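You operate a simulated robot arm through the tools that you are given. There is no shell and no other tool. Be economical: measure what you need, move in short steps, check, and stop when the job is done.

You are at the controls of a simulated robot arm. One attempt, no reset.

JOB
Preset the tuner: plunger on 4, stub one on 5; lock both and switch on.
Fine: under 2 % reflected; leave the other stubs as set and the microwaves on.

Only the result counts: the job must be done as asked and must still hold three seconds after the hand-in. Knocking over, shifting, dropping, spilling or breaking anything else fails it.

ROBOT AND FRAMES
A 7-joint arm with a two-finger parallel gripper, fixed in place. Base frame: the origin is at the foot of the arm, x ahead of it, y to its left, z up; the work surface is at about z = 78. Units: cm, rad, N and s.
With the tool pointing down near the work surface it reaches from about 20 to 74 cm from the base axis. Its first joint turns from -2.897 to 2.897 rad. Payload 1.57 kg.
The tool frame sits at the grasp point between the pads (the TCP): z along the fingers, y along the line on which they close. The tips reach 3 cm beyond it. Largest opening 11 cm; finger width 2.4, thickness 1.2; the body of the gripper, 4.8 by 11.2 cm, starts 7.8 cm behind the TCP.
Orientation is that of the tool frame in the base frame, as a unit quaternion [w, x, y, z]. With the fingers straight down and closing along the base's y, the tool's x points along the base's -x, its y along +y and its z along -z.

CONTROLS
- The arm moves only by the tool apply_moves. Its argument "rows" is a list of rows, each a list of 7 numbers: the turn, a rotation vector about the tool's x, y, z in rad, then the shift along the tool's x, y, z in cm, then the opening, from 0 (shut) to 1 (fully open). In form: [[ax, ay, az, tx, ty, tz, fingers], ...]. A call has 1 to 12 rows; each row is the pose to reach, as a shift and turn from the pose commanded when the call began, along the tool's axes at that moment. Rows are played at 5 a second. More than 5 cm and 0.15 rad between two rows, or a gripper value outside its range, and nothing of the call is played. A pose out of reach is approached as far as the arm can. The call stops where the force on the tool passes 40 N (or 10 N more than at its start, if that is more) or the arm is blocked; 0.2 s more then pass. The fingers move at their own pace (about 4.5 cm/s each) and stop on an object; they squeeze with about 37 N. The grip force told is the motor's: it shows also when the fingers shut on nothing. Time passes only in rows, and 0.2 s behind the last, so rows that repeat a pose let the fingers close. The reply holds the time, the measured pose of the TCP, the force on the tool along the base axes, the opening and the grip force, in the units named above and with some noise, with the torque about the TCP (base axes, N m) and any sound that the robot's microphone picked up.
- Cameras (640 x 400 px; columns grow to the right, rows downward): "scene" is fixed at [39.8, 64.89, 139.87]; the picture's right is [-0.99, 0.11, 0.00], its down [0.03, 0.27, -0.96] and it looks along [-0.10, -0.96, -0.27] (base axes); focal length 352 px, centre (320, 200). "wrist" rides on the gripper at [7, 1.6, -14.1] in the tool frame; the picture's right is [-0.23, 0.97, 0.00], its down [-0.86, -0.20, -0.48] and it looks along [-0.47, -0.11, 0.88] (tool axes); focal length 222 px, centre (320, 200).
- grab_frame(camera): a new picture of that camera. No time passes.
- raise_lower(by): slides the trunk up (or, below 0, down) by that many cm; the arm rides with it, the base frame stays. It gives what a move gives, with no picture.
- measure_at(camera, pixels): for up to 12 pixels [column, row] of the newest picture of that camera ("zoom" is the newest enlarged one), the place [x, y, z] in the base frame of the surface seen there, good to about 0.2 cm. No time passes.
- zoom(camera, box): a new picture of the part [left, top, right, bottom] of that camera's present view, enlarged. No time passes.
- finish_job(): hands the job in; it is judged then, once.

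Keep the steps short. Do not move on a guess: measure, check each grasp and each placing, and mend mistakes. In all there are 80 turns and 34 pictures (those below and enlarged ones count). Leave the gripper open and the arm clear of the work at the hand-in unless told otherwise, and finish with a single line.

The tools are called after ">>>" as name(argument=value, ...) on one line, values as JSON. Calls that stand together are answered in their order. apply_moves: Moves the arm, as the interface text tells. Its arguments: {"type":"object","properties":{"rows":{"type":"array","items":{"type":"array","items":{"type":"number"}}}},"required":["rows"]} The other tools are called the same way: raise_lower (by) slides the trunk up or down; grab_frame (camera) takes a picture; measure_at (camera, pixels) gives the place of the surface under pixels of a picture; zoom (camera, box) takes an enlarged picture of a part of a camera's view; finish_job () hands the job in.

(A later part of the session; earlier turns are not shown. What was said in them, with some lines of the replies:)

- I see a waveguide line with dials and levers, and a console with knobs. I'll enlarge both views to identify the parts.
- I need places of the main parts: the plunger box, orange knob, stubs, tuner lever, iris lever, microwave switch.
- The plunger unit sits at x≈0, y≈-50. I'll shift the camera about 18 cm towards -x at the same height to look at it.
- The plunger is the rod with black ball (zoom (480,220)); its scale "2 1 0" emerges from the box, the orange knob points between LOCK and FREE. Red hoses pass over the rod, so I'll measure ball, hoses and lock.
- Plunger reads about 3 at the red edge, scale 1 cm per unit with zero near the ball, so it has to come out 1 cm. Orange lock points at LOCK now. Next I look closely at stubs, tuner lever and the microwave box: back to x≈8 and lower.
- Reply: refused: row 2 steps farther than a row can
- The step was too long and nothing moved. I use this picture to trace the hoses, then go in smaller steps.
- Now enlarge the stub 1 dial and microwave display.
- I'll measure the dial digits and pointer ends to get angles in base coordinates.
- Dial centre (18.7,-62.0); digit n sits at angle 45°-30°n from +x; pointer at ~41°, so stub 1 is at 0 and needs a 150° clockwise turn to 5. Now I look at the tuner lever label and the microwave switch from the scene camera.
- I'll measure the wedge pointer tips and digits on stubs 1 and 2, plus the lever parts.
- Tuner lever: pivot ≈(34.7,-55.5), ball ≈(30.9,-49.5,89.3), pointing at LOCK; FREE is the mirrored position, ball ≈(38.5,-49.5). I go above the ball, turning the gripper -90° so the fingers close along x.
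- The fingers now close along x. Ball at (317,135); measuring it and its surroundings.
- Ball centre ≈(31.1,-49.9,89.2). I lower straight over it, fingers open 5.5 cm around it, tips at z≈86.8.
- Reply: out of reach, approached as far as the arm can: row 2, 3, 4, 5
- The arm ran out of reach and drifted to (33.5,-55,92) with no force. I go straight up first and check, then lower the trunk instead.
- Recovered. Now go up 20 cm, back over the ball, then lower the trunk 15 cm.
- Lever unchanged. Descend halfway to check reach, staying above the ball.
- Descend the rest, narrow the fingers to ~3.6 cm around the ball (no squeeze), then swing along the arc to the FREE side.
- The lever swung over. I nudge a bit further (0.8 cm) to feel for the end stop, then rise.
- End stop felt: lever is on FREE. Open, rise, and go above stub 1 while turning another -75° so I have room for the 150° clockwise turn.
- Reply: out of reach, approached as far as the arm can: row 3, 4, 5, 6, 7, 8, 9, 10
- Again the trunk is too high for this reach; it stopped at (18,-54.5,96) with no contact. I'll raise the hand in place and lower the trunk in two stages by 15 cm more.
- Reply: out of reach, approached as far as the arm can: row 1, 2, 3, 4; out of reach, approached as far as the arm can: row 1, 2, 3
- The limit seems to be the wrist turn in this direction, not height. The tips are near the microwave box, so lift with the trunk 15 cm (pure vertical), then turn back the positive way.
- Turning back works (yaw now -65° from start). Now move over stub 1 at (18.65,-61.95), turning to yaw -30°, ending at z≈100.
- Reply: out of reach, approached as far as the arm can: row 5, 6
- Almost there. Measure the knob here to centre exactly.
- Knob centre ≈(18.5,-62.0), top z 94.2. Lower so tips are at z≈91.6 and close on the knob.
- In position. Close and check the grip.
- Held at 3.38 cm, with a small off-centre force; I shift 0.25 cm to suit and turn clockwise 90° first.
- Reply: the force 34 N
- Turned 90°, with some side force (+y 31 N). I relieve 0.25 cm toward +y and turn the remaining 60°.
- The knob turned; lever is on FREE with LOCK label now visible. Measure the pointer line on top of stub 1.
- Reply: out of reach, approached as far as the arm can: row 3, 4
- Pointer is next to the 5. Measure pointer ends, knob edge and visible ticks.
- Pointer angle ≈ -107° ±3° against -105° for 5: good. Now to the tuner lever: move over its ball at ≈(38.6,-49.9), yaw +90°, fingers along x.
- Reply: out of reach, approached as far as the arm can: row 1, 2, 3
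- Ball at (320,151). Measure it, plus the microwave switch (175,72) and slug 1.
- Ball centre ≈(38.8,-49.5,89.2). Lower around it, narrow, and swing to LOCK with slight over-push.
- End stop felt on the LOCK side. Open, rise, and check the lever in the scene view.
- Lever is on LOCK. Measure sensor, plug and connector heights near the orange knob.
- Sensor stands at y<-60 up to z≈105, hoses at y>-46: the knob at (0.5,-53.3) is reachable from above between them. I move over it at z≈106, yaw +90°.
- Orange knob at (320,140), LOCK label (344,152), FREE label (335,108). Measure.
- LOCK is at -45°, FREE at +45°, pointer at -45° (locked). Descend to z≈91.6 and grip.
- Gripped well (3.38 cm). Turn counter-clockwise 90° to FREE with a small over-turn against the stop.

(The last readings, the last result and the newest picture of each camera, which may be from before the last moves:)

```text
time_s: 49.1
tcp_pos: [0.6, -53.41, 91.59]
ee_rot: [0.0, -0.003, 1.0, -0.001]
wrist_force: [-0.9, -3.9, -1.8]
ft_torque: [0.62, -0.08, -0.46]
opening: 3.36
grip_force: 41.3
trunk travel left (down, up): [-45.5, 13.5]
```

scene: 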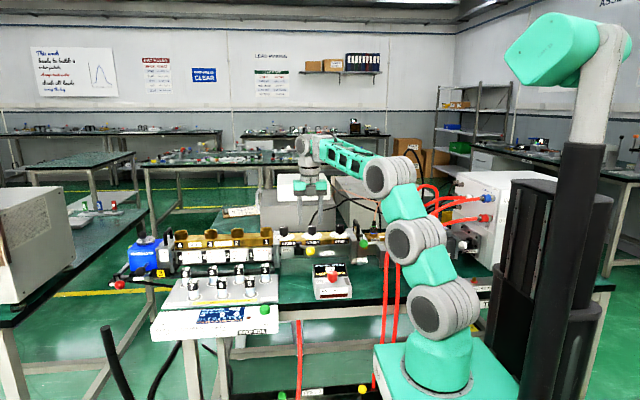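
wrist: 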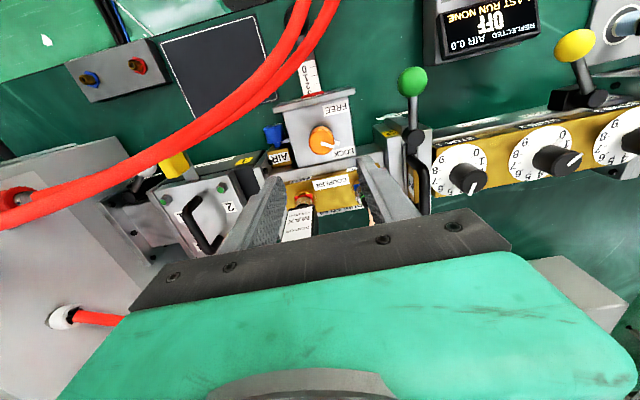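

The knob is at FREE (stop torque felt). The plunger ball lies under the hoses, so I trace both hoses and the things on its -x side from the last picture.

>>> measure_at(camera="wrist", pixels=[[295, 45], [314, 45], [320, 20], [270, 75], [275, 85], [230, 115], [237, 125], [180, 155], [115, 75], [150, 100], [210, 70], [272, 135]])

>>> measure_at(camera="wrist", pixels=[[90, 65], [70, 85], [140, 70], [160, 80], [120, 175], [160, 165], [100, 150], [30, 150], [230, 25], [300, 12], [295, 20], [250, 60]])

```text
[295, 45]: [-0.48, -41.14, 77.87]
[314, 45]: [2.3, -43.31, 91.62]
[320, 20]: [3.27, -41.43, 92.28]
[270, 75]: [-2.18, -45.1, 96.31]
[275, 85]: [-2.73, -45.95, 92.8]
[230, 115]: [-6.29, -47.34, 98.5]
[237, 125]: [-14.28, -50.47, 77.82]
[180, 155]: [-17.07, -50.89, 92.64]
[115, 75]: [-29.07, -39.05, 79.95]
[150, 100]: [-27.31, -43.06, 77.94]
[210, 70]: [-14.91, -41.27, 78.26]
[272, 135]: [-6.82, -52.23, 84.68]
```

```text
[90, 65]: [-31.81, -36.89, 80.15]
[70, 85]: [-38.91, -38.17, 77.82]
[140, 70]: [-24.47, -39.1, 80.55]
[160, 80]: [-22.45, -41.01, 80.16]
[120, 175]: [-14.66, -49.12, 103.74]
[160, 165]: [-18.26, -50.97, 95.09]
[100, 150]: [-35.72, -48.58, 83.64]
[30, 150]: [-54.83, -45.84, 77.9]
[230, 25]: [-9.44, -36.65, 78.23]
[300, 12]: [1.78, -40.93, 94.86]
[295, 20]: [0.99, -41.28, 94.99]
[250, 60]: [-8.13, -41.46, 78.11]
```

Plan for the plunger: come in from the -x side, tilted 60° from vertical, fingers closing above/below the ball, below the hoses. First release the orange knob and rise.

>>> apply_moves(rows=[[0, 0, 0, 0, 0, 0, 0.3], [0, 0, 0, 0, 0, 0, 0.5], [0, 0, 0, 0, 0, -4.5, 0.5], [0, 0, 0, 0, 0, -9, 0.5], [0, 0, 0, 0, 0, -13.5, 0.5], [0, 0, 0, 0, 0, -17, 0.5], [0, 0, 0, 0, 0, -17, 0.5]])

>>> apply_moves(rows=[[0, 0, 0.145, 1.2, 1.8, 0, 0.5], [0, 0, 0.29, 2.4, 3.6, 0, 0.5], [0, 0, 0.435, 3.6, 5.4, 0, 0.5], [0, 0, 0.58, 4.8, 7.2, 0, 0.5], [0, 0, 0.725, 6, 9, 0, 0.5], [0, 0, 0.87, 7.2, 10.8, 0, 0.5], [0, 0, 1.015, 8.4, 12.6, 0, 0.5], [0, 0, 1.16, 9.6, 13.4, 0, 0.5], [0, 0, 1.305, 10.8, 13.4, 0, 0.5], [0, 0, 1.45, 12, 13.4, 0, 0.5], [0, 0, 1.571, 12, 13.4, 0, 0.5], [0, 0, 1.571, 12, 13.4, 0, 0.5]])

```text
time_s: 50.7
tcp_pos: [0.73, -53.38, 108.72]
ee_rot: [0.0, -0.003, 1.0, -0.002]
wrist_force: [-0.2, -1.1, -0.7]
ft_torque: [-0.01, -0.02, 0.0]
opening: 5.49
grip_force: 0.1
trunk travel left (down, up): [-45.5, 13.5]
```

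```text
time_s: 53.3
tcp_pos: [-11.28, -40.01, 108.73]
ee_rot: [0.001, 0.706, 0.708, -0.002]
wrist_force: [0.3, 0.7, -1.0]
ft_torque: [0.0, 0.0, -0.01]
opening: 5.51
grip_force: 0.0
trunk travel left (down, up): [-45.5, 13.5]
```

At (-11.3,-40,108.7), yaw +90°. Tilt -60° about the tool x here in free space.

>>> apply_moves(rows=[[-0.14, 0, 0, 0, 0, 0, 0.5], [-0.28, 0, 0, 0, 0, 0, 0.5], [-0.42, 0, 0, 0, 0, 0, 0.5], [-0.56, 0, 0, 0, 0, 0, 0.5], [-0.7, 0, 0, 0, 0, 0, 0.5], [-0.84, 0, 0, 0, 0, 0, 0.5], [-0.96, 0, 0, 0, 0, 0, 0.5], [-1.047, 0, 0, 0, 0, 0, 0.5], [-1.047, 0, 0, 0, 0, 0, 0.5]])

>>> grab_frame(camera="wrist")

```text
time_s: 55.3
tcp_pos: [4.25, -31.15, 95.37]
ee_rot: [0.348, 0.61, 0.618, 0.353]
wrist_force: [1.9, 0.3, 0.7]
ft_torque: [-0.04, 0.09, -0.06]
opening: 5.52
grip_force: 0.0
out of reach, approached as far as the arm can: row 1, 2, 3, 4, 5, 6, 7, 8, 9
trunk travel left (down, up): [-45.5, 13.5]
```

```text
7 pictures are left
```

wrist: 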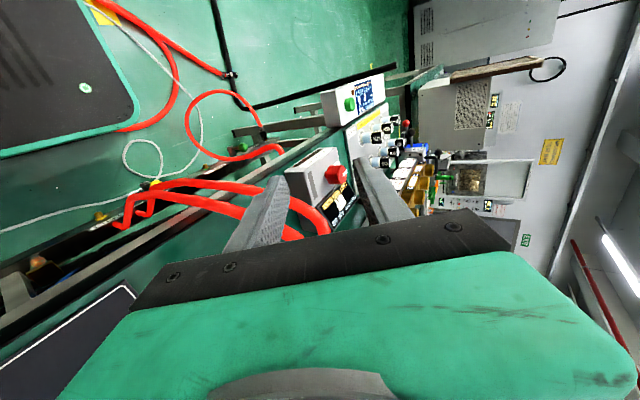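

The arm can't hold that sideways tilt and drifted to (4.3,-31,95), clear of the hoses (no force). Coming from the robot's side at -60° heading suits the arm better. I swing the heading by -60° about the vertical while moving to about x=-5.4, away from the hoses.

>>> apply_moves(rows=[[0, 0, 0, 0, -0.75, -1.3, 0.5], [0, 0, 0, 0, -1.5, -2.6, 0.5], [0, -0.113, 0.065, 0, -2.5, -4.3, 0.5], [0, -0.227, 0.131, 0, -3.5, -6.06, 0.5], [0, -0.34, 0.196, 0, -4.5, -7.8, 0.5], [0, -0.453, 0.262, 0, -5, -8.66, 0.5], [0, -0.567, 0.327, 0, -5, -8.66, 0.5], [0, -0.68, 0.393, 0, -5, -8.66, 0.5], [0, -0.793, 0.458, 0, -5, -8.66, 0.5], [0, -0.907, 0.524, 0, -5, -8.66, 0.5], [0, -0.907, 0.524, 0, -5, -8.66, 0.5]])

```text
time_s: 56.3
tcp_pos: [3.84, -32.29, 95.45]
ee_rot: [0.357, 0.616, 0.613, 0.343]
wrist_force: [-0.2, -0.7, -0.2]
ft_torque: [-0.01, -0.02, -0.03]
opening: 5.49
grip_force: 0.0
out of reach, approached as far as the arm can: row 1, 2, 3
trunk travel left (down, up): [-45.5, 13.5]
stopped in row 4: the arm was blocked; the commanded pose is now the measured one
```

Blocked by its own limits. Raise the trunk 13 cm to gain free space, then reorient.

>>> raise_lower(by=13)

>>> apply_moves(rows=[[0, -0.113, 0.065, 0, 0, 0, 0.5], [0, -0.227, 0.131, 0, 0, 0, 0.5], [0, -0.34, 0.196, 0, 0, 0, 0.5], [0, -0.453, 0.262, 0, 0, 0, 0.5], [0, -0.567, 0.327, 0, 0, 0, 0.5], [0, -0.68, 0.393, 0, 0, 0, 0.5], [0, -0.793, 0.458, 0, 0, 0, 0.5], [0, -0.907, 0.524, 0, 0, 0, 0.5], [0, -0.907, 0.524, 0, 0, 0, 0.5]])

```text
time_s: 57.9
tcp_pos: [3.73, -32.14, 108.59]
ee_rot: [0.359, 0.619, 0.609, 0.343]
wrist_force: [-0.4, 0.1, -0.3]
ft_torque: [-0.04, -0.02, -0.03]
opening: 5.48
grip_force: 0.0
trunk travel left (down, up): [-58.5, 0.5]
```

```text
time_s: 59.0
tcp_pos: [1.03, -36.63, 110.64]
ee_rot: [0.437, 0.732, 0.493, 0.176]
wrist_force: [-0.4, 0.1, 0.3]
ft_torque: [0.01, -0.04, 0.03]
opening: 5.52
grip_force: 0.0
trunk travel left (down, up): [-58.5, 0.5]
stopped in row 5: the arm was blocked; the commanded pose is now the measured one
```

Half way. Compute the remaining turn from the measured pose: rotation vector (-0.025,-0.391,0.446); do it slowly in place.

>>> apply_moves(rows=[[-0.004, -0.065, 0.074, 0, 0, 0, 0.5], [-0.008, -0.13, 0.149, 0, 0, 0, 0.5], [-0.012, -0.195, 0.223, 0, 0, 0, 0.5], [-0.016, -0.26, 0.297, 0, 0, 0, 0.5], [-0.021, -0.326, 0.372, 0, 0, 0, 0.5], [-0.025, -0.391, 0.446, 0, 0, 0, 0.5], [-0.025, -0.391, 0.446, 0, 0, 0, 0.5]])

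```text
time_s: 59.8
tcp_pos: [-2.39, -40.19, 113.75]
ee_rot: [0.472, 0.771, 0.416, 0.094]
wrist_force: [0.3, 0.1, -0.7]
ft_torque: [0.03, -0.01, 0.01]
opening: 5.51
grip_force: 0.0
trunk travel left (down, up): [-58.5, 0.5]
stopped in row 4: the arm was blocked; the commanded pose is now the measured one
```

Still converging. Continue the rest with slower steps.

>>> apply_moves(rows=[[0, 0, 0, 0, 0, 0, 0.5], [-0.003, -0.02, 0.05, 0, 0, 0, 0.5], [-0.006, -0.04, 0.1, 0, 0, 0, 0.5], [-0.009, -0.06, 0.155, 0, 0, 0, 0.5], [-0.012, -0.08, 0.205, 0, 0, 0, 0.5], [-0.015, -0.1, 0.255, 0, 0, 0, 0.5], [-0.018, -0.12, 0.305, 0, 0, 0, 0.5], [-0.02, -0.135, 0.35, 0, 0, 0, 0.5], [-0.02, -0.149, 0.385, 0, 0, 0, 0.5], [-0.02, -0.149, 0.385, 0, 0, 0, 0.5]])

>>> grab_frame(camera="scene")

```text
time_s: 62.2
tcp_pos: [-4.48, -42.54, 116.76]
ee_rot: [0.497, 0.824, 0.255, 0.09]
wrist_force: [-0.8, -0.2, -0.5]
ft_torque: [0.0, -0.02, -0.03]
opening: 5.52
grip_force: 0.0
trunk travel left (down, up): [-58.5, 0.5]
stopped in row 10: the arm was blocked; the commanded pose is now the measured one
```

```text
6 pictures are left
```

scene: 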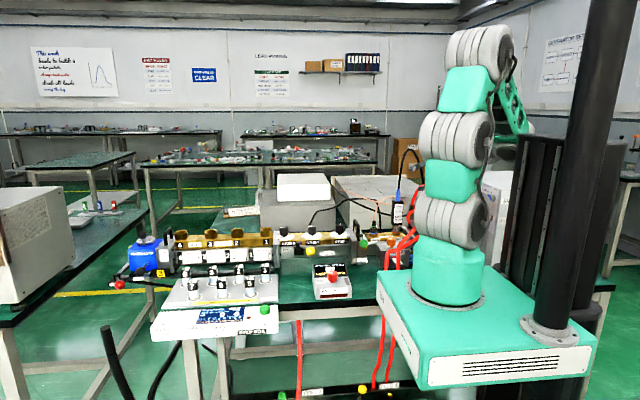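

Orientation now close to target (z axis ≈(0.40,-0.77,-0.49)). Move to a column clear of the hoses at ≈(-4,-36), levelling the roll.

>>> apply_moves(rows=[[0, 0, 0.03, 1.0, -1.2, -0.8, 0.5], [0, 0, 0.06, 2.0, -2.4, -1.7, 0.5], [0, 0, 0.09, 3.0, -3.6, -2.5, 0.5], [0, 0, 0.12, 4.06, -4.87, -3.36, 0.5], [0, 0, 0.12, 4.06, -4.87, -3.36, 0.5], [0, 0, 0.12, 4.06, -4.87, -3.36, 0.5]])

```text
time_s: 63.1
tcp_pos: [-3.86, -41.42, 118.88]
ee_rot: [0.504, 0.805, 0.305, 0.075]
wrist_force: [0.6, 1.0, 0.7]
ft_torque: [0.01, 0.03, 0.0]
opening: 5.47
grip_force: 0.1
trunk travel left (down, up): [-58.5, 0.5]
stopped in row 4: the arm was blocked; the commanded pose is now the measured one
```

The elbow posture got tangled. I'll untangle: first bring the tool back to vertical up here, then re-tilt outward from a natural posture.

>>> apply_moves(rows=[[0.1, 0, 0, 0, 0, 0, 0.5], [0.2, 0, 0, 0, 0, 0, 0.5], [0.3, 0, 0, 0, 0, 0, 0.5], [0.4, 0, 0, 0, 0, 0, 0.5], [0.5, 0, 0, 0, 0, 0, 0.5], [0.6, 0, 0, 0, 0, 0, 0.5], [0.7, 0, 0, 0, 0, 0, 0.5], [0.8, 0, 0, 0, 0, 0, 0.5], [0.9, 0, 0, 0, 0, 0, 0.5], [1.0, 0, 0, 0, 0, 0, 0.5], [1.07, 0, 0, 0, 0, 0, 0.5], [1.07, 0, 0, 0, 0, 0, 0.5]])

```text
time_s: 65.7
tcp_pos: [-3.86, -41.41, 118.76]
ee_rot: [0.021, 0.949, 0.301, -0.087]
wrist_force: [0.7, -1.4, -0.1]
ft_torque: [0.0, 0.04, 0.0]
opening: 5.5
grip_force: 0.0
trunk travel left (down, up): [-58.5, 0.5]
```

Vertical again (slight residual tilt). Now spin back about tool z by -165° in two calls.

>>> apply_moves(rows=[[0, 0, -0.14, 0, 0, 0, 0.5], [0, 0, -0.28, 0, 0, 0, 0.5], [0, 0, -0.42, 0, 0, 0, 0.5], [0, 0, -0.56, 0, 0, 0, 0.5], [0, 0, -0.7, 0, 0, 0, 0.5], [0, 0, -0.84, 0, 0, 0, 0.5], [0, 0, -0.98, 0, 0, 0, 0.5], [0, 0, -1.12, 0, 0, 0, 0.5], [0, 0, -1.26, 0, 0, 0, 0.5], [0, 0, -1.4, 0, 0, 0, 0.5], [0, 0, -1.54, 0, 0, 0, 0.5], [0, 0, -1.54, 0, 0, 0, 0.5]])

>>> apply_moves(rows=[[0, 0, -0.14, 0, 0, 0, 0.5], [0, 0, -0.28, 0, 0, 0, 0.5], [0, 0, -0.42, 0, 0, 0, 0.5], [0, 0, -0.56, 0, 0, 0, 0.5], [0, 0, -0.7, 0, 0, 0, 0.5], [0, 0, -0.84, 0, 0, 0, 0.5], [0, 0, -0.98, 0, 0, 0, 0.5], [0, 0, -1.12, 0, 0, 0, 0.5], [0, 0, -1.26, 0, 0, 0, 0.5], [0, 0, -1.34, 0, 0, 0, 0.5], [0, 0, -1.34, 0, 0, 0, 0.5]])

```text
time_s: 68.3
tcp_pos: [-3.75, -41.33, 118.76]
ee_rot: [-0.044, 0.472, 0.877, -0.078]
wrist_force: [0.2, 0.2, 0.5]
ft_torque: [0.02, 0.01, 0.04]
opening: 5.49
grip_force: 0.1
trunk travel left (down, up): [-58.5, 0.5]
```

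```text
time_s: 70.7
tcp_pos: [-3.64, -41.42, 118.84]
ee_rot: [-0.084, -0.175, 0.98, -0.033]
wrist_force: [-0.7, -0.2, -0.5]
ft_torque: [-0.01, -0.01, 0.03]
opening: 5.49
grip_force: 0.0
trunk travel left (down, up): [-58.5, 0.5]
```

Now tilt 60° outward towards heading -70° (rotation vector (1.007,-0.158,0.097)) at this safe height.

>>> apply_moves(rows=[[0.1, -0.016, 0.01, 0, 0, 0, 0.5], [0.2, -0.032, 0.02, 0, 0, 0, 0.5], [0.3, -0.047, 0.03, 0, 0, 0, 0.5], [0.4, -0.063, 0.04, 0, 0, 0, 0.5], [0.5, -0.079, 0.05, 0, 0, 0, 0.5], [0.6, -0.095, 0.06, 0, 0, 0, 0.5], [0.7, -0.111, 0.07, 0, 0, 0, 0.5], [0.8, -0.126, 0.08, 0, 0, 0, 0.5], [0.9, -0.142, 0.09, 0, 0, 0, 0.5], [1.007, -0.158, 0.097, 0, 0, 0, 0.5], [1.007, -0.158, 0.097, 0, 0, 0, 0.5]])

```text
time_s: 73.1
tcp_pos: [-3.5, -41.78, 119.42]
ee_rot: [0.082, -0.158, 0.85, -0.495]
wrist_force: [-0.3, -0.2, -0.3]
ft_torque: [-0.02, -0.02, -0.03]
opening: 5.46
grip_force: 0.0
trunk travel left (down, up): [-58.5, 0.5]
```

Tilted as wanted. Pull back to ≈(-2,-32.7), the clear column in front of the ball.

>>> apply_moves(rows=[[0, 0, 0, -1.1, 1.0, -1.75, 0.5], [0, 0, 0, -2.26, 2.0, -3.5, 0.5], [0, 0, 0, -3.4, 3.0, -5.25, 0.5], [0, 0, 0, -4.52, 4.02, -6.98, 0.5], [0, 0, 0, -4.52, 4.02, -6.98, 0.5]])

```text
time_s: 73.7
tcp_pos: [3.75, -38.27, 119.56]
ee_rot: [0.125, -0.237, 0.831, -0.487]
wrist_force: [-0.2, -0.9, -1.1]
ft_torque: [0.03, -0.03, 0.06]
opening: 5.5
grip_force: 0.0
trunk travel left (down, up): [-58.5, 0.5]
stopped in row 3: the arm was blocked; the commanded pose is now the measured one
```

Likely the fast motion near the base axis, so I use small steps: target ≈(-3.2,-33.3) with the present heading of -60°.

>>> apply_moves(rows=[[0, 0, 0, 0.2, 0.25, -0.4, 0.5], [0, 0, 0, 0.5, 0.6, -1.0, 0.5], [0, 0, 0, 0.8, 1.0, -1.6, 0.5], [0, 0, 0, 1.1, 1.3, -2.2, 0.5], [0, 0, 0, 1.4, 1.65, -2.8, 0.5], [0, 0, 0, 1.7, 2.0, -3.4, 0.5], [0, 0, 0, 2.0, 2.35, -4.0, 0.5], [0, 0, 0, 2.3, 2.7, -4.6, 0.5], [0, 0, 0, 2.6, 3.05, -5.2, 0.5], [0, 0, 0, 2.9, 3.4, -5.8, 0.5], [0, 0, 0, 3.2, 3.75, -6.4, 0.5], [0, 0, 0, 3.37, 3.96, -6.8, 0.5]])

```text
time_s: 75.0
tcp_pos: [6.36, -36.63, 119.89]
ee_rot: [0.151, -0.304, 0.811, -0.476]
wrist_force: [-0.4, -0.7, 0.0]
ft_torque: [-0.01, 0.01, 0.02]
opening: 5.5
grip_force: 0.0
trunk travel left (down, up): [-58.5, 0.5]
stopped in row 6: the arm was blocked; the commanded pose is now the measured one
```

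The arm resists retracting at this height. Its shape should be easier with the wrist well above the shoulder: lower the trunk 16 cm, then move up and toward -x with the arm in small steps.

>>> raise_lower(by=-16)

>>> apply_moves(rows=[[0, 0, 0, 0.1, -2.1, -1.2, 0.5], [0, 0, 0, 0.2, -4.3, -2.5, 0.5], [0, 0, 0, 0.3, -6.5, -3.75, 0.5], [0, 0, 0, 0.44, -8.63, -5.0, 0.5], [0, 0, 0, 1.2, -8.1, -5.8, 0.5], [0, 0, 0, 2.0, -7.6, -6.6, 0.5], [0, 0, 0, 2.8, -7.1, -7.4, 0.5], [0, 0, 0, 3.6, -6.6, -8.3, 0.5], [0, 0, 0, 4.4, -6.1, -9.2, 0.5], [0, 0, 0, 5.2, -5.5, -10, 0.5], [0, 0, 0, 6.0, -5.0, -10.8, 0.5], [0, 0, 0, 6.86, -4.43, -11.7, 0.5]])

```text
time_s: 76.8
tcp_pos: [6.26, -36.81, 104.74]
ee_rot: [0.144, -0.312, 0.807, -0.48]
wrist_force: [-1.3, -0.2, 0.1]
ft_torque: [0.0, -0.01, 0.0]
opening: 5.51
grip_force: 0.2
trunk travel left (down, up): [-42.5, 16.5]
```

```text
time_s: 77.8
tcp_pos: [9.78, -34.43, 108.13]
ee_rot: [0.236, -0.262, 0.823, -0.446]
wrist_force: [0.0, -0.1, -0.9]
ft_torque: [0.01, 0.0, 0.06]
opening: 5.49
grip_force: 0.0
trunk travel left (down, up): [-42.5, 16.5]
stopped in row 5: the arm was blocked; the commanded pose is now the measured one
```

Close-in front approach folds the arm too much. A -x-side approach with the wrist farther out should work if I rotate about the wrist, not the TCP. First untilt to vertical here.

>>> apply_moves(rows=[[-0.1, 0.018, 0, 0, 0, 0, 0.5], [-0.2, 0.036, 0, 0, 0, 0, 0.5], [-0.3, 0.054, 0, 0, 0, 0, 0.5], [-0.4, 0.072, 0, 0, 0, 0, 0.5], [-0.5, 0.09, 0, 0, 0, 0, 0.5], [-0.6, 0.108, 0, 0, 0, 0, 0.5], [-0.7, 0.127, 0, 0, 0, 0, 0.5], [-0.8, 0.145, 0, 0, 0, 0, 0.5], [-0.9, 0.163, 0, 0, 0, 0, 0.5], [-1.0, 0.18, 0, 0, 0, 0, 0.5], [-1.04, 0.188, 0, 0, 0, 0, 0.5], [-1.04, 0.188, 0, 0, 0, 0, 0.5]])

```text
time_s: 80.4
tcp_pos: [9.56, -34.31, 107.99]
ee_rot: [-0.001, -0.304, 0.953, 0.0]
wrist_force: [0.1, 0.2, -0.9]
ft_torque: [-0.04, 0.02, -0.05]
opening: 5.51
grip_force: 0.0
trunk travel left (down, up): [-42.5, 16.5]
```

Vertical again. Travel to ≈(-22,-41,108) turning to yaw +90°, in two calls.

>>> apply_moves(rows=[[0, 0, 0.14, 1.97, 0.85, 0, 0.5], [0, 0, 0.28, 3.95, 1.7, 0, 0.5], [0, 0, 0.42, 5.92, 2.55, 0, 0.5], [0, 0, 0.56, 7.9, 3.4, 0, 0.5], [0, 0, 0.7, 9.87, 4.25, 0, 0.5], [0, 0, 0.84, 11.85, 5.1, 0, 0.5], [0, 0, 0.98, 13.8, 5.95, 0, 0.5], [0, 0, 1.12, 15.8, 6.8, 0, 0.5], [0, 0, 1.26, 17.8, 7.65, 0, 0.5], [0, 0, 1.4, 19.75, 8.5, 0, 0.5], [0, 0, 1.54, 21.7, 9.35, 0, 0.5], [0, 0, 1.68, 23.7, 10.2, 0, 0.5]])

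>>> apply_moves(rows=[[0, 0, 0.13, 0.47, -1.54, 0, 0.5], [0, 0, 0.26, 0.95, -3.08, 0, 0.5], [0, 0, 0.39, 1.42, -4.62, 0, 0.5], [0, 0, 0.51, 1.89, -6.16, 0, 0.5], [0, 0, 0.51, 1.89, -6.16, 0, 0.5]])

```text
time_s: 83.0
tcp_pos: [-15.71, -39.86, 107.99]
ee_rot: [0.0, 0.508, 0.861, -0.002]
wrist_force: [0.5, -0.1, 0.7]
ft_torque: [-0.02, -0.01, 0.01]
opening: 5.48
grip_force: 0.0
trunk travel left (down, up): [-42.5, 16.5]
```

```text
time_s: 84.2
tcp_pos: [-22.02, -41.16, 108.12]
ee_rot: [0.0, 0.709, 0.705, -0.001]
wrist_force: [-0.2, 0.5, 0.6]
ft_torque: [0.02, -0.07, 0.0]
opening: 5.48
grip_force: 0.1
trunk travel left (down, up): [-42.5, 16.5]
```

In place. Tilt 60° rotating about the wrist (TCP swings toward +x and up).

>>> apply_moves(rows=[[-0.131, 0, 0, 0, 2.87, -0.19, 0.5], [-0.262, 0, 0, 0, 5.7, -0.75, 0.5], [-0.393, 0, 0, 0, 8.42, -1.68, 0.5], [-0.524, 0, 0, 0, 11.0, -2.95, 0.5], [-0.654, 0, 0, 0, 13.4, -4.55, 0.5], [-0.785, 0, 0, 0, 15.55, -6.44, 0.5], [-0.916, 0, 0, 0, 17.45, -8.6, 0.5], [-1.047, 0, 0, 0, 19.05, -11, 0.5], [-1.047, 0, 0, 0, 19.05, -11, 0.5]])

```text
time_s: 86.2
tcp_pos: [11.11, -41.12, 93.99]
ee_rot: [0.347, 0.616, 0.615, 0.349]
wrist_force: [0.4, -1.1, 0.4]
ft_torque: [0.06, 0.01, 0.14]
opening: 5.5
grip_force: 0.1
out of reach, approached as far as the arm can: row 1, 2, 3, 4, 5, 6, 7, 8, 9
trunk travel left (down, up): [-42.5, 16.5]
```

This side tilt is ruled out by the joints. New idea: keep the tool vertical, fully open, and use the inner face of the -y finger from above to push the ball outward from behind: only the slim finger passes beside the hoses, the hand body stays above them (z≥96 vs hose tops ≈95). First lift by the trunk and untilt.

>>> raise_lower(by=15)

>>> apply_moves(rows=[[0.13, 0, 0, 0, 0, 0, 1], [0.26, 0, 0, 0, 0, 0, 1], [0.39, 0, 0, 0, 0, 0, 1], [0.52, 0, 0, 0, 0, 0, 1], [0.65, 0, 0, 0, 0, 0, 1], [0.785, 0, 0, 0, 0, 0, 1], [0.92, 0, 0, 0, 0, 0, 1], [1.047, 0, 0, 0, 0, 0, 1], [1.047, 0, 0, 0, 0, 0, 1]])

```text
time_s: 88.0
tcp_pos: [10.91, -40.7, 109.19]
ee_rot: [0.35, 0.616, 0.614, 0.347]
wrist_force: [-0.3, 0.3, -0.4]
ft_torque: [-0.02, 0.03, 0.02]
opening: 5.48
grip_force: 0.1
trunk travel left (down, up): [-57.5, 1.5]
```

```text
time_s: 90.0
tcp_pos: [10.92, -40.5, 109.14]
ee_rot: [-0.006, 0.708, 0.706, -0.007]
wrist_force: [-0.5, -0.5, -0.3]
ft_torque: [-0.01, 0.02, 0.0]
opening: 10.99
grip_force: 0.1
trunk travel left (down, up): [-57.5, 1.5]
```

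Turn to yaw 0 and move so that the -y finger stands over (-1.65,-42): TCP (-1.65,-35.9).

>>> apply_moves(rows=[[0, 0, -0.143, 0.42, -1.14, 0, 1], [0, 0, -0.286, 0.84, -2.28, 0, 1], [0, 0, -0.428, 1.25, -3.43, 0, 1], [0, 0, -0.571, 1.67, -4.57, 0, 1], [0, 0, -0.714, 2.1, -5.71, 0, 1], [0, 0, -0.857, 2.5, -6.86, 0, 1], [0, 0, -1.0, 2.93, -8, 0, 1], [0, 0, -1.143, 3.35, -9.14, 0, 1], [0, 0, -1.285, 3.76, -10.3, 0, 1], [0, 0, -1.428, 4.2, -11.4, 0, 1], [0, 0, -1.571, 4.6, -12.57, 0, 1], [0, 0, -1.571, 4.6, -12.57, 0, 1]])

>>> raise_lower(by=-6)

>>> grab_frame(camera="wrist")

```text
time_s: 92.6
tcp_pos: [-1.61, -35.87, 109.38]
ee_rot: [-0.009, 0.001, 1.0, -0.001]
wrist_force: [0.4, 0.7, -0.3]
ft_torque: [0.0, 0.01, -0.02]
opening: 11.0
grip_force: 0.1
trunk travel left (down, up): [-57.5, 1.5]
```

```text
time_s: 93.6
tcp_pos: [-1.55, -35.88, 103.46]
ee_rot: [-0.009, 0.002, 1.0, -0.001]
wrist_force: [0.2, -0.6, 0.4]
ft_torque: [0.0, 0.0, -0.01]
opening: 11.0
grip_force: 0.1
trunk travel left (down, up): [-51.5, 7.5]
```

```text
5 pictures are left
```

wrist: 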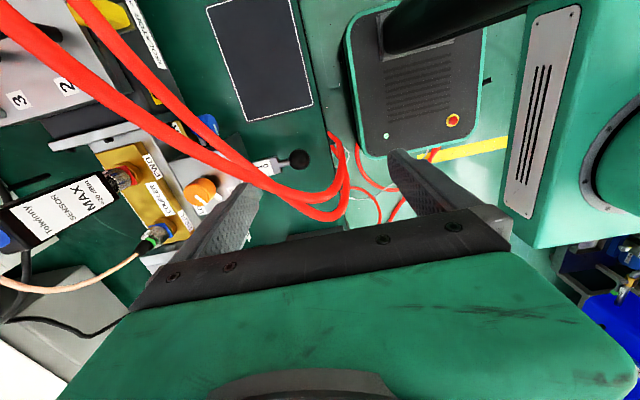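

The ball (298,158) and its slim rod are visible. Measure ball, rod, plate and hose edges.

>>> measure_at(camera="wrist", pixels=[[298, 158], [298, 149], [308, 158], [298, 168], [283, 162], [278, 160], [268, 167], [240, 170], [255, 180], [285, 190], [320, 200], [228, 150]])

>>> measure_at(camera="wrist", pixels=[[255, 188], [270, 170], [345, 170], [340, 145], [262, 190], [230, 180], [250, 172], [337, 208], [276, 168], [262, 161], [305, 195], [252, 240]])

```text
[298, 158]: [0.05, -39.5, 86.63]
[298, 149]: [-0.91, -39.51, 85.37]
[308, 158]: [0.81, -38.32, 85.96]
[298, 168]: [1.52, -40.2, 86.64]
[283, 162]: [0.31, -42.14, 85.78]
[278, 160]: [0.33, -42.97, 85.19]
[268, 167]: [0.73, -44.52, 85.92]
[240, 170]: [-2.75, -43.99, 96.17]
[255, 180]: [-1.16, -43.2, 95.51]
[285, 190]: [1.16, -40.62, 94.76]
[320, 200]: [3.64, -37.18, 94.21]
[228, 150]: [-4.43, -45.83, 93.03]
```

```text
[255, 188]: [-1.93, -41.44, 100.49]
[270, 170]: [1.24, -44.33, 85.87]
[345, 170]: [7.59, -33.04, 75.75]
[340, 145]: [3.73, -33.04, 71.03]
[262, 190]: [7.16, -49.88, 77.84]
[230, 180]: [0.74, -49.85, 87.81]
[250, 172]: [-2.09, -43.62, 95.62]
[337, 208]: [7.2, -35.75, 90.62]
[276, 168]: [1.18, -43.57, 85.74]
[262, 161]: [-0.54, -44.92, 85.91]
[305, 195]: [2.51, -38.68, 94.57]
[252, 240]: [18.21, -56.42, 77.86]
```

I need the hose's +y edge accurately: sweep pixels across it.

>>> measure_at(camera="wrist", pixels=[[258, 174], [261, 176], [264, 178], [267, 179], [262, 172], [265, 174], [268, 176], [271, 178], [274, 180], [270, 174], [258, 170], [276, 178]])

```text
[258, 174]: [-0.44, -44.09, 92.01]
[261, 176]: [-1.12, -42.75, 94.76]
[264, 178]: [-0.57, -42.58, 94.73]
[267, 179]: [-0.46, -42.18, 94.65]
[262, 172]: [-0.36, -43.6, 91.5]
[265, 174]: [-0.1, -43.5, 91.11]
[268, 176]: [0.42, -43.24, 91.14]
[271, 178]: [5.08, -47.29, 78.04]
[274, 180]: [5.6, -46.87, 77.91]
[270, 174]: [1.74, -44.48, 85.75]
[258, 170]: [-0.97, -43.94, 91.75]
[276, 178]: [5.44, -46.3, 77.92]
```

Hose edge over the rod is at about (-0.46,-42.1). I yaw +35° so the finger slips in beside the hose with its face toward the ball, and place TCP at (1.0,-36.0), then lower with the trunk.

>>> apply_moves(rows=[[0, 0, 0.125, -0.5, -0.03, 0, 1], [0, 0, 0.25, -1.0, -0.06, 0, 1], [0, 0, 0.375, -1.5, -0.09, 0, 1], [0, 0, 0.5, -2.0, -0.12, 0, 1], [0, 0, 0.611, -2.55, -0.12, 0, 1], [0, 0, 0.611, -2.55, -0.12, 0, 1]])

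>>> raise_lower(by=-6)

>>> grab_frame(camera="wrist")

```text
time_s: 95.0
tcp_pos: [0.91, -36.1, 103.42]
ee_rot: [-0.007, 0.303, 0.953, -0.003]
wrist_force: [-0.4, -0.3, 0.6]
ft_torque: [-0.03, 0.03, 0.02]
opening: 10.98
grip_force: 0.1
trunk travel left (down, up): [-51.5, 7.5]
```

```text
time_s: 96.0
tcp_pos: [0.94, -36.03, 97.31]
ee_rot: [-0.008, 0.302, 0.953, -0.003]
wrist_force: [-0.1, -0.6, 0.4]
ft_torque: [0.0, 0.03, 0.01]
opening: 10.99
grip_force: 0.2
trunk travel left (down, up): [-45.5, 13.5]
```

```text
4 pictures are left
```

wrist: 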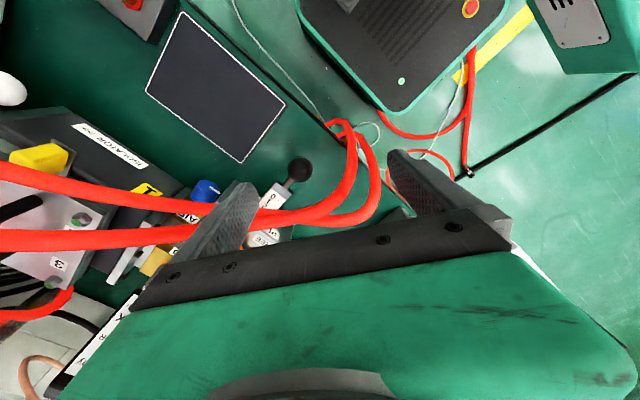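

The finger is on the clear side. Measure finger edges, ball and hose nearby.

>>> measure_at(camera="wrist", pixels=[[254, 188], [258, 200], [240, 185], [299, 170], [299, 158], [285, 187], [270, 215], [300, 215], [265, 212], [275, 205], [392, 155], [375, 170]])

>>> raise_lower(by=-4.5)

```text
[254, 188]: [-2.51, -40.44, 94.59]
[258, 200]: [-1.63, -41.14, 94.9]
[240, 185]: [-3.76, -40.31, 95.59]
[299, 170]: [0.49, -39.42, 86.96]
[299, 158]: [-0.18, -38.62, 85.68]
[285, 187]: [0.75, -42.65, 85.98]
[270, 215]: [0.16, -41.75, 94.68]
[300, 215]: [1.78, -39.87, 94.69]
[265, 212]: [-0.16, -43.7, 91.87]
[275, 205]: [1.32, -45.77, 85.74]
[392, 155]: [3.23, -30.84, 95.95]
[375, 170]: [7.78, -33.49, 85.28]
```

```text
time_s: 96.8
tcp_pos: [1.0, -36.12, 92.82]
ee_rot: [-0.008, 0.302, 0.953, -0.004]
wrist_force: [-0.3, 0.8, 0.7]
ft_torque: [-0.01, -0.03, 0.0]
opening: 11.02
grip_force: 0.1
trunk travel left (down, up): [-41.0, 18.0]
```

No contact. Lower the final 4.7 cm to put the tip at z≈85.1 beside the ball.

>>> raise_lower(by=-4.7)

```text
time_s: 97.7
tcp_pos: [0.92, -36.07, 88.17]
ee_rot: [-0.007, 0.303, 0.953, -0.003]
wrist_force: [0.1, -0.4, -0.6]
ft_torque: [0.03, 0.0, 0.0]
opening: 11.02
grip_force: 0.1
trunk travel left (down, up): [-36.3, 22.7]
```

Slide +x 0.85 cm, then push +y 0.9 cm slowly and read the force.

>>> apply_moves(rows=[[0, 0, 0, -0.35, 0.25, 0, 1], [0, 0, 0, -0.69, 0.49, 0, 1], [0, 0, 0, -0.58, 0.65, 0, 1], [0, 0, 0, -0.46, 0.82, 0, 1], [0, 0, 0, -0.35, 0.98, 0, 1], [0, 0, 0, -0.23, 1.14, 0, 1], [0, 0, 0, -0.17, 1.23, 0, 1], [0, 0, 0, -0.17, 1.23, 0, 1]])

>>> zoom(camera="wrist", box=[220, 130, 380, 240])

```text
time_s: 99.5
tcp_pos: [1.79, -35.18, 88.15]
ee_rot: [-0.008, 0.301, 0.953, -0.004]
wrist_force: [-3.3, -2.3, 1.8]
ft_torque: [-0.15, 0.13, -0.16]
opening: 10.98
grip_force: 0.1
trunk travel left (down, up): [-36.3, 22.7]
```

```text
3.64 times, centred on (300, 185) of wrist
```

zoom: 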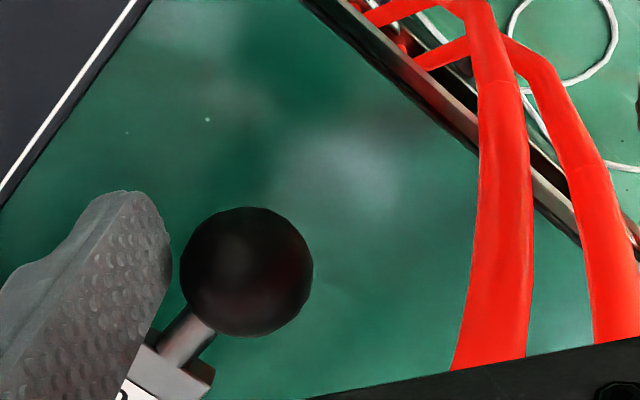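

Light contact force ~4 N: the ball is moving. Measure ball and plate end to find the travel.

>>> measure_at(camera="zoom", pixels=[[247, 272], [181, 272], [312, 272], [247, 208], [247, 336], [205, 365], [188, 340], [160, 280], [120, 390], [170, 350], [212, 370], [178, 378]])

```text
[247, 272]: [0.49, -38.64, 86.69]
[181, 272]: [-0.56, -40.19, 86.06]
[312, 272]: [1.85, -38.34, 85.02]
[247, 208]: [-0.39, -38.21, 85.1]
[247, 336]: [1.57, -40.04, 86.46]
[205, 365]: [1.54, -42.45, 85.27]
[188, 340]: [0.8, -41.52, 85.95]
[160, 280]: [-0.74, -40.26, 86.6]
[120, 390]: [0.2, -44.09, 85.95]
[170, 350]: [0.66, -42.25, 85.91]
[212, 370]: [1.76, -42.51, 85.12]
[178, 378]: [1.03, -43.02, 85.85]
```

Ball moved ≈0.55 cm so far. Push 0.43 cm more in +y.

>>> apply_moves(rows=[[0, 0, 0, 0.08, 0.12, 0, 1], [0, 0, 0, 0.17, 0.24, 0, 1], [0, 0, 0, 0.25, 0.35, 0, 1], [0, 0, 0, 0.25, 0.35, 0, 1]])

>>> measure_at(camera="scene", pixels=[[404, 268]])

>>> zoom(camera="scene", box=[372, 240, 428, 275])

```text
time_s: 100.5
tcp_pos: [1.76, -34.75, 88.21]
ee_rot: [-0.007, 0.302, 0.953, -0.003]
wrist_force: [-4.8, -1.3, 0.1]
ft_torque: [-0.1, 0.18, -0.25]
opening: 11.0
grip_force: 0.0
trunk travel left (down, up): [-36.3, 22.7]
```

```text
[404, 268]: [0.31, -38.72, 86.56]
```

```text
11.43 times, centred on (400, 258) of scene
```

zoom: 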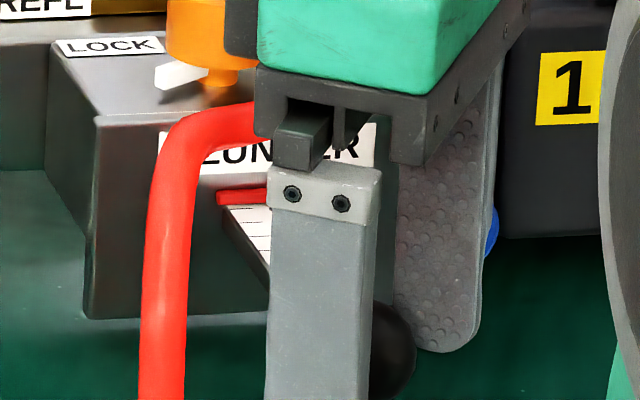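

I'll measure tick places: red edge and visible tick lines.

>>> measure_at(camera="zoom", pixels=[[245, 203], [245, 196], [255, 208], [257, 222], [261, 236], [266, 249], [385, 335], [183, 72], [240, 190], [225, 205]])

```text
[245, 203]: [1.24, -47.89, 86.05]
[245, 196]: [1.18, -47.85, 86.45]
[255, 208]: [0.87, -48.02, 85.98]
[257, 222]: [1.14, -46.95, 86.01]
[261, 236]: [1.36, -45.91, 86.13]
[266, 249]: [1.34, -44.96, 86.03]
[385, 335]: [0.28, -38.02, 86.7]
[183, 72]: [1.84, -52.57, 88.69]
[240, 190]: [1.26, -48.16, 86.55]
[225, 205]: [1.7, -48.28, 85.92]
```

Index reads ≈4.0 (tick 3 lies 0.95–1.0 cm out from the edge; tick 4 at the edge). Back away in -x, raise clear by trunk, and go over the orange lock at yaw 0.

>>> apply_moves(rows=[[0, 0, 0, 0.4, -0.28, 0, 1], [0, 0, 0, 0.73, -0.52, 0, 1], [0, 0, 0, 0.73, -0.52, 0, 1]])

>>> raise_lower(by=16.5)

>>> apply_moves(rows=[[0, 0, -0.102, -1.75, -2.56, 0, 0.6], [0, 0, -0.204, -3.5, -5.12, 0, 0.5], [0, 0, -0.306, -5.25, -7.68, 0, 0.5], [0, 0, -0.408, -7.0, -10.2, 0, 0.5], [0, 0, -0.51, -8.75, -12.8, 0, 0.5], [0, 0, -0.611, -10.49, -15.35, 0, 0.5], [0, 0, -0.611, -10.49, -15.35, 0, 0.5]])

```text
time_s: 101.3
tcp_pos: [0.88, -34.71, 88.1]
ee_rot: [-0.007, 0.303, 0.953, -0.004]
wrist_force: [-0.2, -0.8, -0.5]
ft_torque: [0.02, 0.01, -0.01]
opening: 11.01
grip_force: 0.1
trunk travel left (down, up): [-36.3, 22.7]
```

```text
time_s: 103.2
tcp_pos: [0.81, -34.62, 104.58]
ee_rot: [-0.008, 0.303, 0.953, -0.003]
wrist_force: [-0.8, -0.7, -0.7]
ft_torque: [-0.01, 0.0, -0.01]
opening: 10.99
grip_force: 0.1
trunk travel left (down, up): [-52.8, 6.2]
```

```text
time_s: 104.8
tcp_pos: [0.57, -53.28, 104.66]
ee_rot: [-0.008, 0.001, 1.0, 0.0]
wrist_force: [-0.1, -0.3, -0.5]
ft_torque: [0.03, 0.02, -0.06]
opening: 5.53
grip_force: 0.2
trunk travel left (down, up): [-52.8, 6.2]
```

Over the lock knob. Lower 13 cm by the trunk to z≈91.6, grip, and turn clockwise to LOCK.

>>> raise_lower(by=-13)

>>> apply_moves(rows=[[0, 0, 0, 0, -0.05, 0, 0.2], [0, 0, 0, 0, -0.05, 0, 0], [0, 0, 0, 0, -0.05, 0, 0], [0, 0, 0, 0, -0.05, 0, 0]])

>>> apply_moves(rows=[[0, 0, 0.145, 0, 0, 0, 0], [0, 0, 0.29, 0, 0, 0, 0], [0, 0, 0.435, 0, 0, 0, 0], [0, 0, 0.58, 0, 0, 0, 0], [0, 0, 0.725, 0, 0, 0, 0], [0, 0, 0.87, 0, 0, 0, 0], [0, 0, 1.015, 0, 0, 0, 0], [0, 0, 1.16, 0, 0, 0, 0], [0, 0, 1.305, 0, 0, 0, 0], [0, 0, 1.45, 0, 0, 0, 0], [0, 0, 1.6, 0, 0, 0, 0], [0, 0, 1.6, 0, 0, 0, 0]])

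```text
time_s: 106.4
tcp_pos: [0.55, -53.24, 91.58]
ee_rot: [-0.008, 0.001, 1.0, -0.001]
wrist_force: [0.0, 0.0, -1.2]
ft_torque: [-0.05, 0.0, 0.01]
opening: 5.51
grip_force: 0.2
trunk travel left (down, up): [-39.8, 19.2]
```

```text
time_s: 107.4
tcp_pos: [0.49, -53.47, 91.64]
ee_rot: [-0.01, 0.002, 1.0, -0.002]
wrist_force: [0.2, -18.6, 1.0]
ft_torque: [-0.03, 0.15, 0.01]
opening: 3.38
grip_force: 37.8
trunk travel left (down, up): [-39.8, 19.2]
```

```text
time_s: 110.0
tcp_pos: [0.64, -53.11, 91.52]
ee_rot: [-0.007, 0.718, 0.696, -0.005]
wrist_force: [10.6, 5.6, -2.9]
ft_torque: [0.43, -1.47, 0.5]
opening: 3.39
grip_force: 41.6
trunk travel left (down, up): [-39.8, 19.2]
```

Stop torque felt: plunger locked. Release and rise; and measure switch labels in the last scene frame: knob (332,277), ON (323,279), OFF (320,283).

>>> apply_moves(rows=[[0, 0, 0, 0, 0, 0, 0.3], [0, 0, 0, 0, 0, 0, 0.5], [0, 0, 0, 0, 0, -3, 0.5], [0, 0, 0, 0, 0, -3, 0.5]])

>>> raise_lower(by=12)

>>> measure_at(camera="scene", pixels=[[323, 279], [320, 283], [332, 277], [332, 273], [332, 281], [327, 273], [338, 277], [343, 283]])

```text
time_s: 111.0
tcp_pos: [0.64, -53.37, 94.66]
ee_rot: [-0.006, 0.718, 0.696, -0.007]
wrist_force: [-0.1, 0.9, 0.9]
ft_torque: [-0.02, -0.01, 0.01]
opening: 5.5
grip_force: 0.1
trunk travel left (down, up): [-39.8, 19.2]
```

```text
time_s: 112.5
tcp_pos: [0.61, -53.37, 106.63]
ee_rot: [-0.005, 0.719, 0.695, -0.006]
wrist_force: [-0.7, 0.8, -1.0]
ft_torque: [0.0, 0.01, 0.0]
opening: 5.49
grip_force: 0.1
trunk travel left (down, up): [-51.8, 7.2]
```

```text
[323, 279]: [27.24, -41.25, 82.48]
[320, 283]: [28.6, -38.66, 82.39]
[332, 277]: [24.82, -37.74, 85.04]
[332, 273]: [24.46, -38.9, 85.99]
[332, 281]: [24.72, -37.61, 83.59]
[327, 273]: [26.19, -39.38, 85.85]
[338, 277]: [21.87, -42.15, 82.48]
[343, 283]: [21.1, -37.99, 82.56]
```

Knob centre ≈(24.7,-39.3), top z 86, OFF at ~+9°, ON at ~-38°: clockwise turn of ~47° or to the stop. Move over it (yaw 45°), then lower by trunk.

>>> apply_moves(rows=[[0, 0, -0.098, 1.86, 2.95, 0, 0.5], [0, 0, -0.196, 3.72, 5.9, 0, 0.5], [0, 0, -0.294, 5.58, 8.85, 0, 0.5], [0, 0, -0.393, 7.44, 11.8, 0, 0.5], [0, 0, -0.49, 9.3, 14.75, 0, 0.5], [0, 0, -0.589, 11.15, 17.7, 0, 0.5], [0, 0, -0.687, 13.0, 20.65, 0, 0.5], [0, 0, -0.785, 14.87, 23.6, 0, 0.5], [0, 0, -0.785, 14.87, 23.6, 0, 0.5]])

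>>> raise_lower(by=-16)

```text
time_s: 114.5
tcp_pos: [24.72, -39.16, 106.29]
ee_rot: [-0.007, 0.397, 0.918, -0.005]
wrist_force: [-0.1, 0.3, 0.1]
ft_torque: [0.02, -0.01, 0.04]
opening: 5.5
grip_force: 0.1
trunk travel left (down, up): [-51.8, 7.2]
```

```text
time_s: 116.3
tcp_pos: [24.63, -39.32, 90.25]
ee_rot: [-0.007, 0.397, 0.918, -0.004]
wrist_force: [-0.1, -0.2, 0.2]
ft_torque: [0.01, 0.0, 0.03]
opening: 5.51
grip_force: 0.1
trunk travel left (down, up): [-35.8, 23.2]
```

Tips just above the knob. Lower 4 cm and close.

>>> apply_moves(rows=[[0, 0, 0, 0, 0, 2, 0.5], [0, 0, 0, 0, 0, 4, 0.5], [0, 0, 0, 0, 0, 4, 0.2], [0, 0, 0, 0, 0, 4, 0], [0, 0, 0, 0, 0, 4, 0], [0, 0, 0, 0, 0, 4, 0]])

```text
time_s: 117.7
tcp_pos: [24.55, -39.11, 86.12]
ee_rot: [-0.01, 0.396, 0.918, -0.005]
wrist_force: [13.4, 11.7, -0.3]
ft_torque: [0.62, -1.41, 0.01]
opening: 3.33
grip_force: 37.4
trunk travel left (down, up): [-35.8, 23.2]
```

Gripped. Ease the offset (+0.2 along tool y) and turn clockwise 0.84 rad, watching torque.

>>> apply_moves(rows=[[0, 0, 0, 0, 0.2, 0, 0], [0, 0, 0.14, 0, 0.2, 0, 0], [0, 0, 0.28, 0, 0.2, 0, 0], [0, 0, 0.42, 0, 0.2, 0, 0], [0, 0, 0.56, 0, 0.2, 0, 0], [0, 0, 0.7, 0, 0.2, 0, 0], [0, 0, 0.84, 0, 0.2, 0, 0], [0, 0, 0.84, 0, 0.2, 0, 0]])

```text
time_s: 119.5
tcp_pos: [24.77, -39.13, 86.2]
ee_rot: [-0.004, 0.737, 0.675, -0.006]
wrist_force: [-1.0, 2.9, 1.0]
ft_torque: [0.51, -1.05, -0.06]
opening: 3.32
grip_force: 40.6
trunk travel left (down, up): [-35.8, 23.2]
```

No stop yet. Continue turning up to 0.7 rad more.

>>> apply_moves(rows=[[0, 0, 0.1, 0, 0, 0, 0], [0, 0, 0.2, 0, 0, 0, 0], [0, 0, 0.25, 0, 0, 0, 0], [0, 0, 0.25, 0, 0, 0, 0]])

```text
time_s: 120.5
tcp_pos: [24.72, -39.21, 86.22]
ee_rot: [-0.003, 0.816, 0.578, -0.007]
wrist_force: [-1.6, -1.1, 0.0]
ft_torque: [-0.2, -1.2, 0.85]
opening: 3.3
grip_force: 41.0
trunk travel left (down, up): [-35.8, 23.2]
```

Stop reached (0.85 N·m): switched ON. Release, rise clear, and read the display with one of the two remaining pictures.

>>> apply_moves(rows=[[0, 0, 0, 0, 0, 0, 0.3], [0, 0, 0, 0, 0, 0, 0.5], [0, 0, 0, 0, 0, -3.5, 0.5], [0, 0, 0, 0, 0, -3.5, 0.5], [0, 0, 0, 0, 0, -3.5, 0.5], [0, 0, 0, 0, 0, -3.5, 0.5], [0, 0, 0, 0, 0, -3.5, 0.5]])

>>> raise_lower(by=14)

>>> zoom(camera="scene", box=[285, 225, 415, 295])

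```text
time_s: 122.1
tcp_pos: [24.78, -38.97, 89.57]
ee_rot: [-0.004, 0.815, 0.579, -0.008]
wrist_force: [-0.6, -0.1, -1.2]
ft_torque: [-0.02, 0.06, -0.03]
opening: 5.5
grip_force: 0.1
trunk travel left (down, up): [-35.8, 23.2]
```

```text
time_s: 123.8
tcp_pos: [24.8, -38.99, 103.57]
ee_rot: [-0.005, 0.816, 0.578, -0.007]
wrist_force: [0.0, 0.1, 0.5]
ft_torque: [-0.01, -0.03, 0.02]
opening: 5.52
grip_force: 0.2
trunk travel left (down, up): [-49.8, 9.2]
```

```text
4.92 times, centred on (350, 260) of scene
```

zoom: 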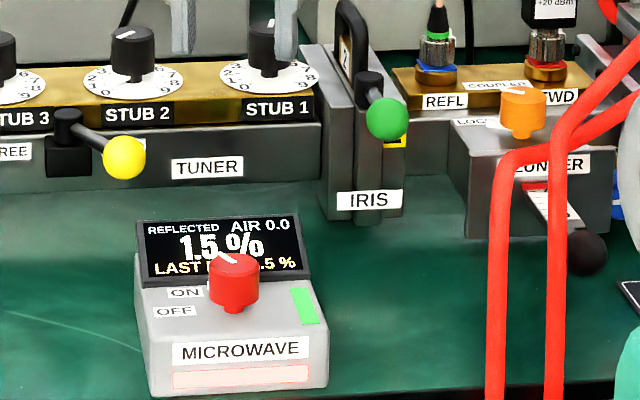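

Display: 1.5 % reflected, microwaves on, tuner lever on LOCK, plunger knob on LOCK. Open the gripper fully, well above the work.

>>> apply_moves(rows=[[0, 0, 0, 0, 0, -1, 1], [0, 0, 0, 0, 0, -2, 1], [0, 0, 0, 0, 0, -2, 1]])

```text
time_s: 124.6
tcp_pos: [24.89, -39.05, 105.57]
ee_rot: [-0.004, 0.816, 0.578, -0.008]
wrist_force: [0.5, 0.0, 0.2]
ft_torque: [-0.02, 0.01, -0.03]
opening: 11.01
grip_force: 0.0
trunk travel left (down, up): [-49.8, 9.2]
5 turns are left
```

Everything is in place; handing in.

>>> finish_job()

```text
The job is handed in.
```

The plunger is at about 4 and stub one at about 5, both locked; the microwaves are on at 1.5 % reflected, with the other stubs untouched.
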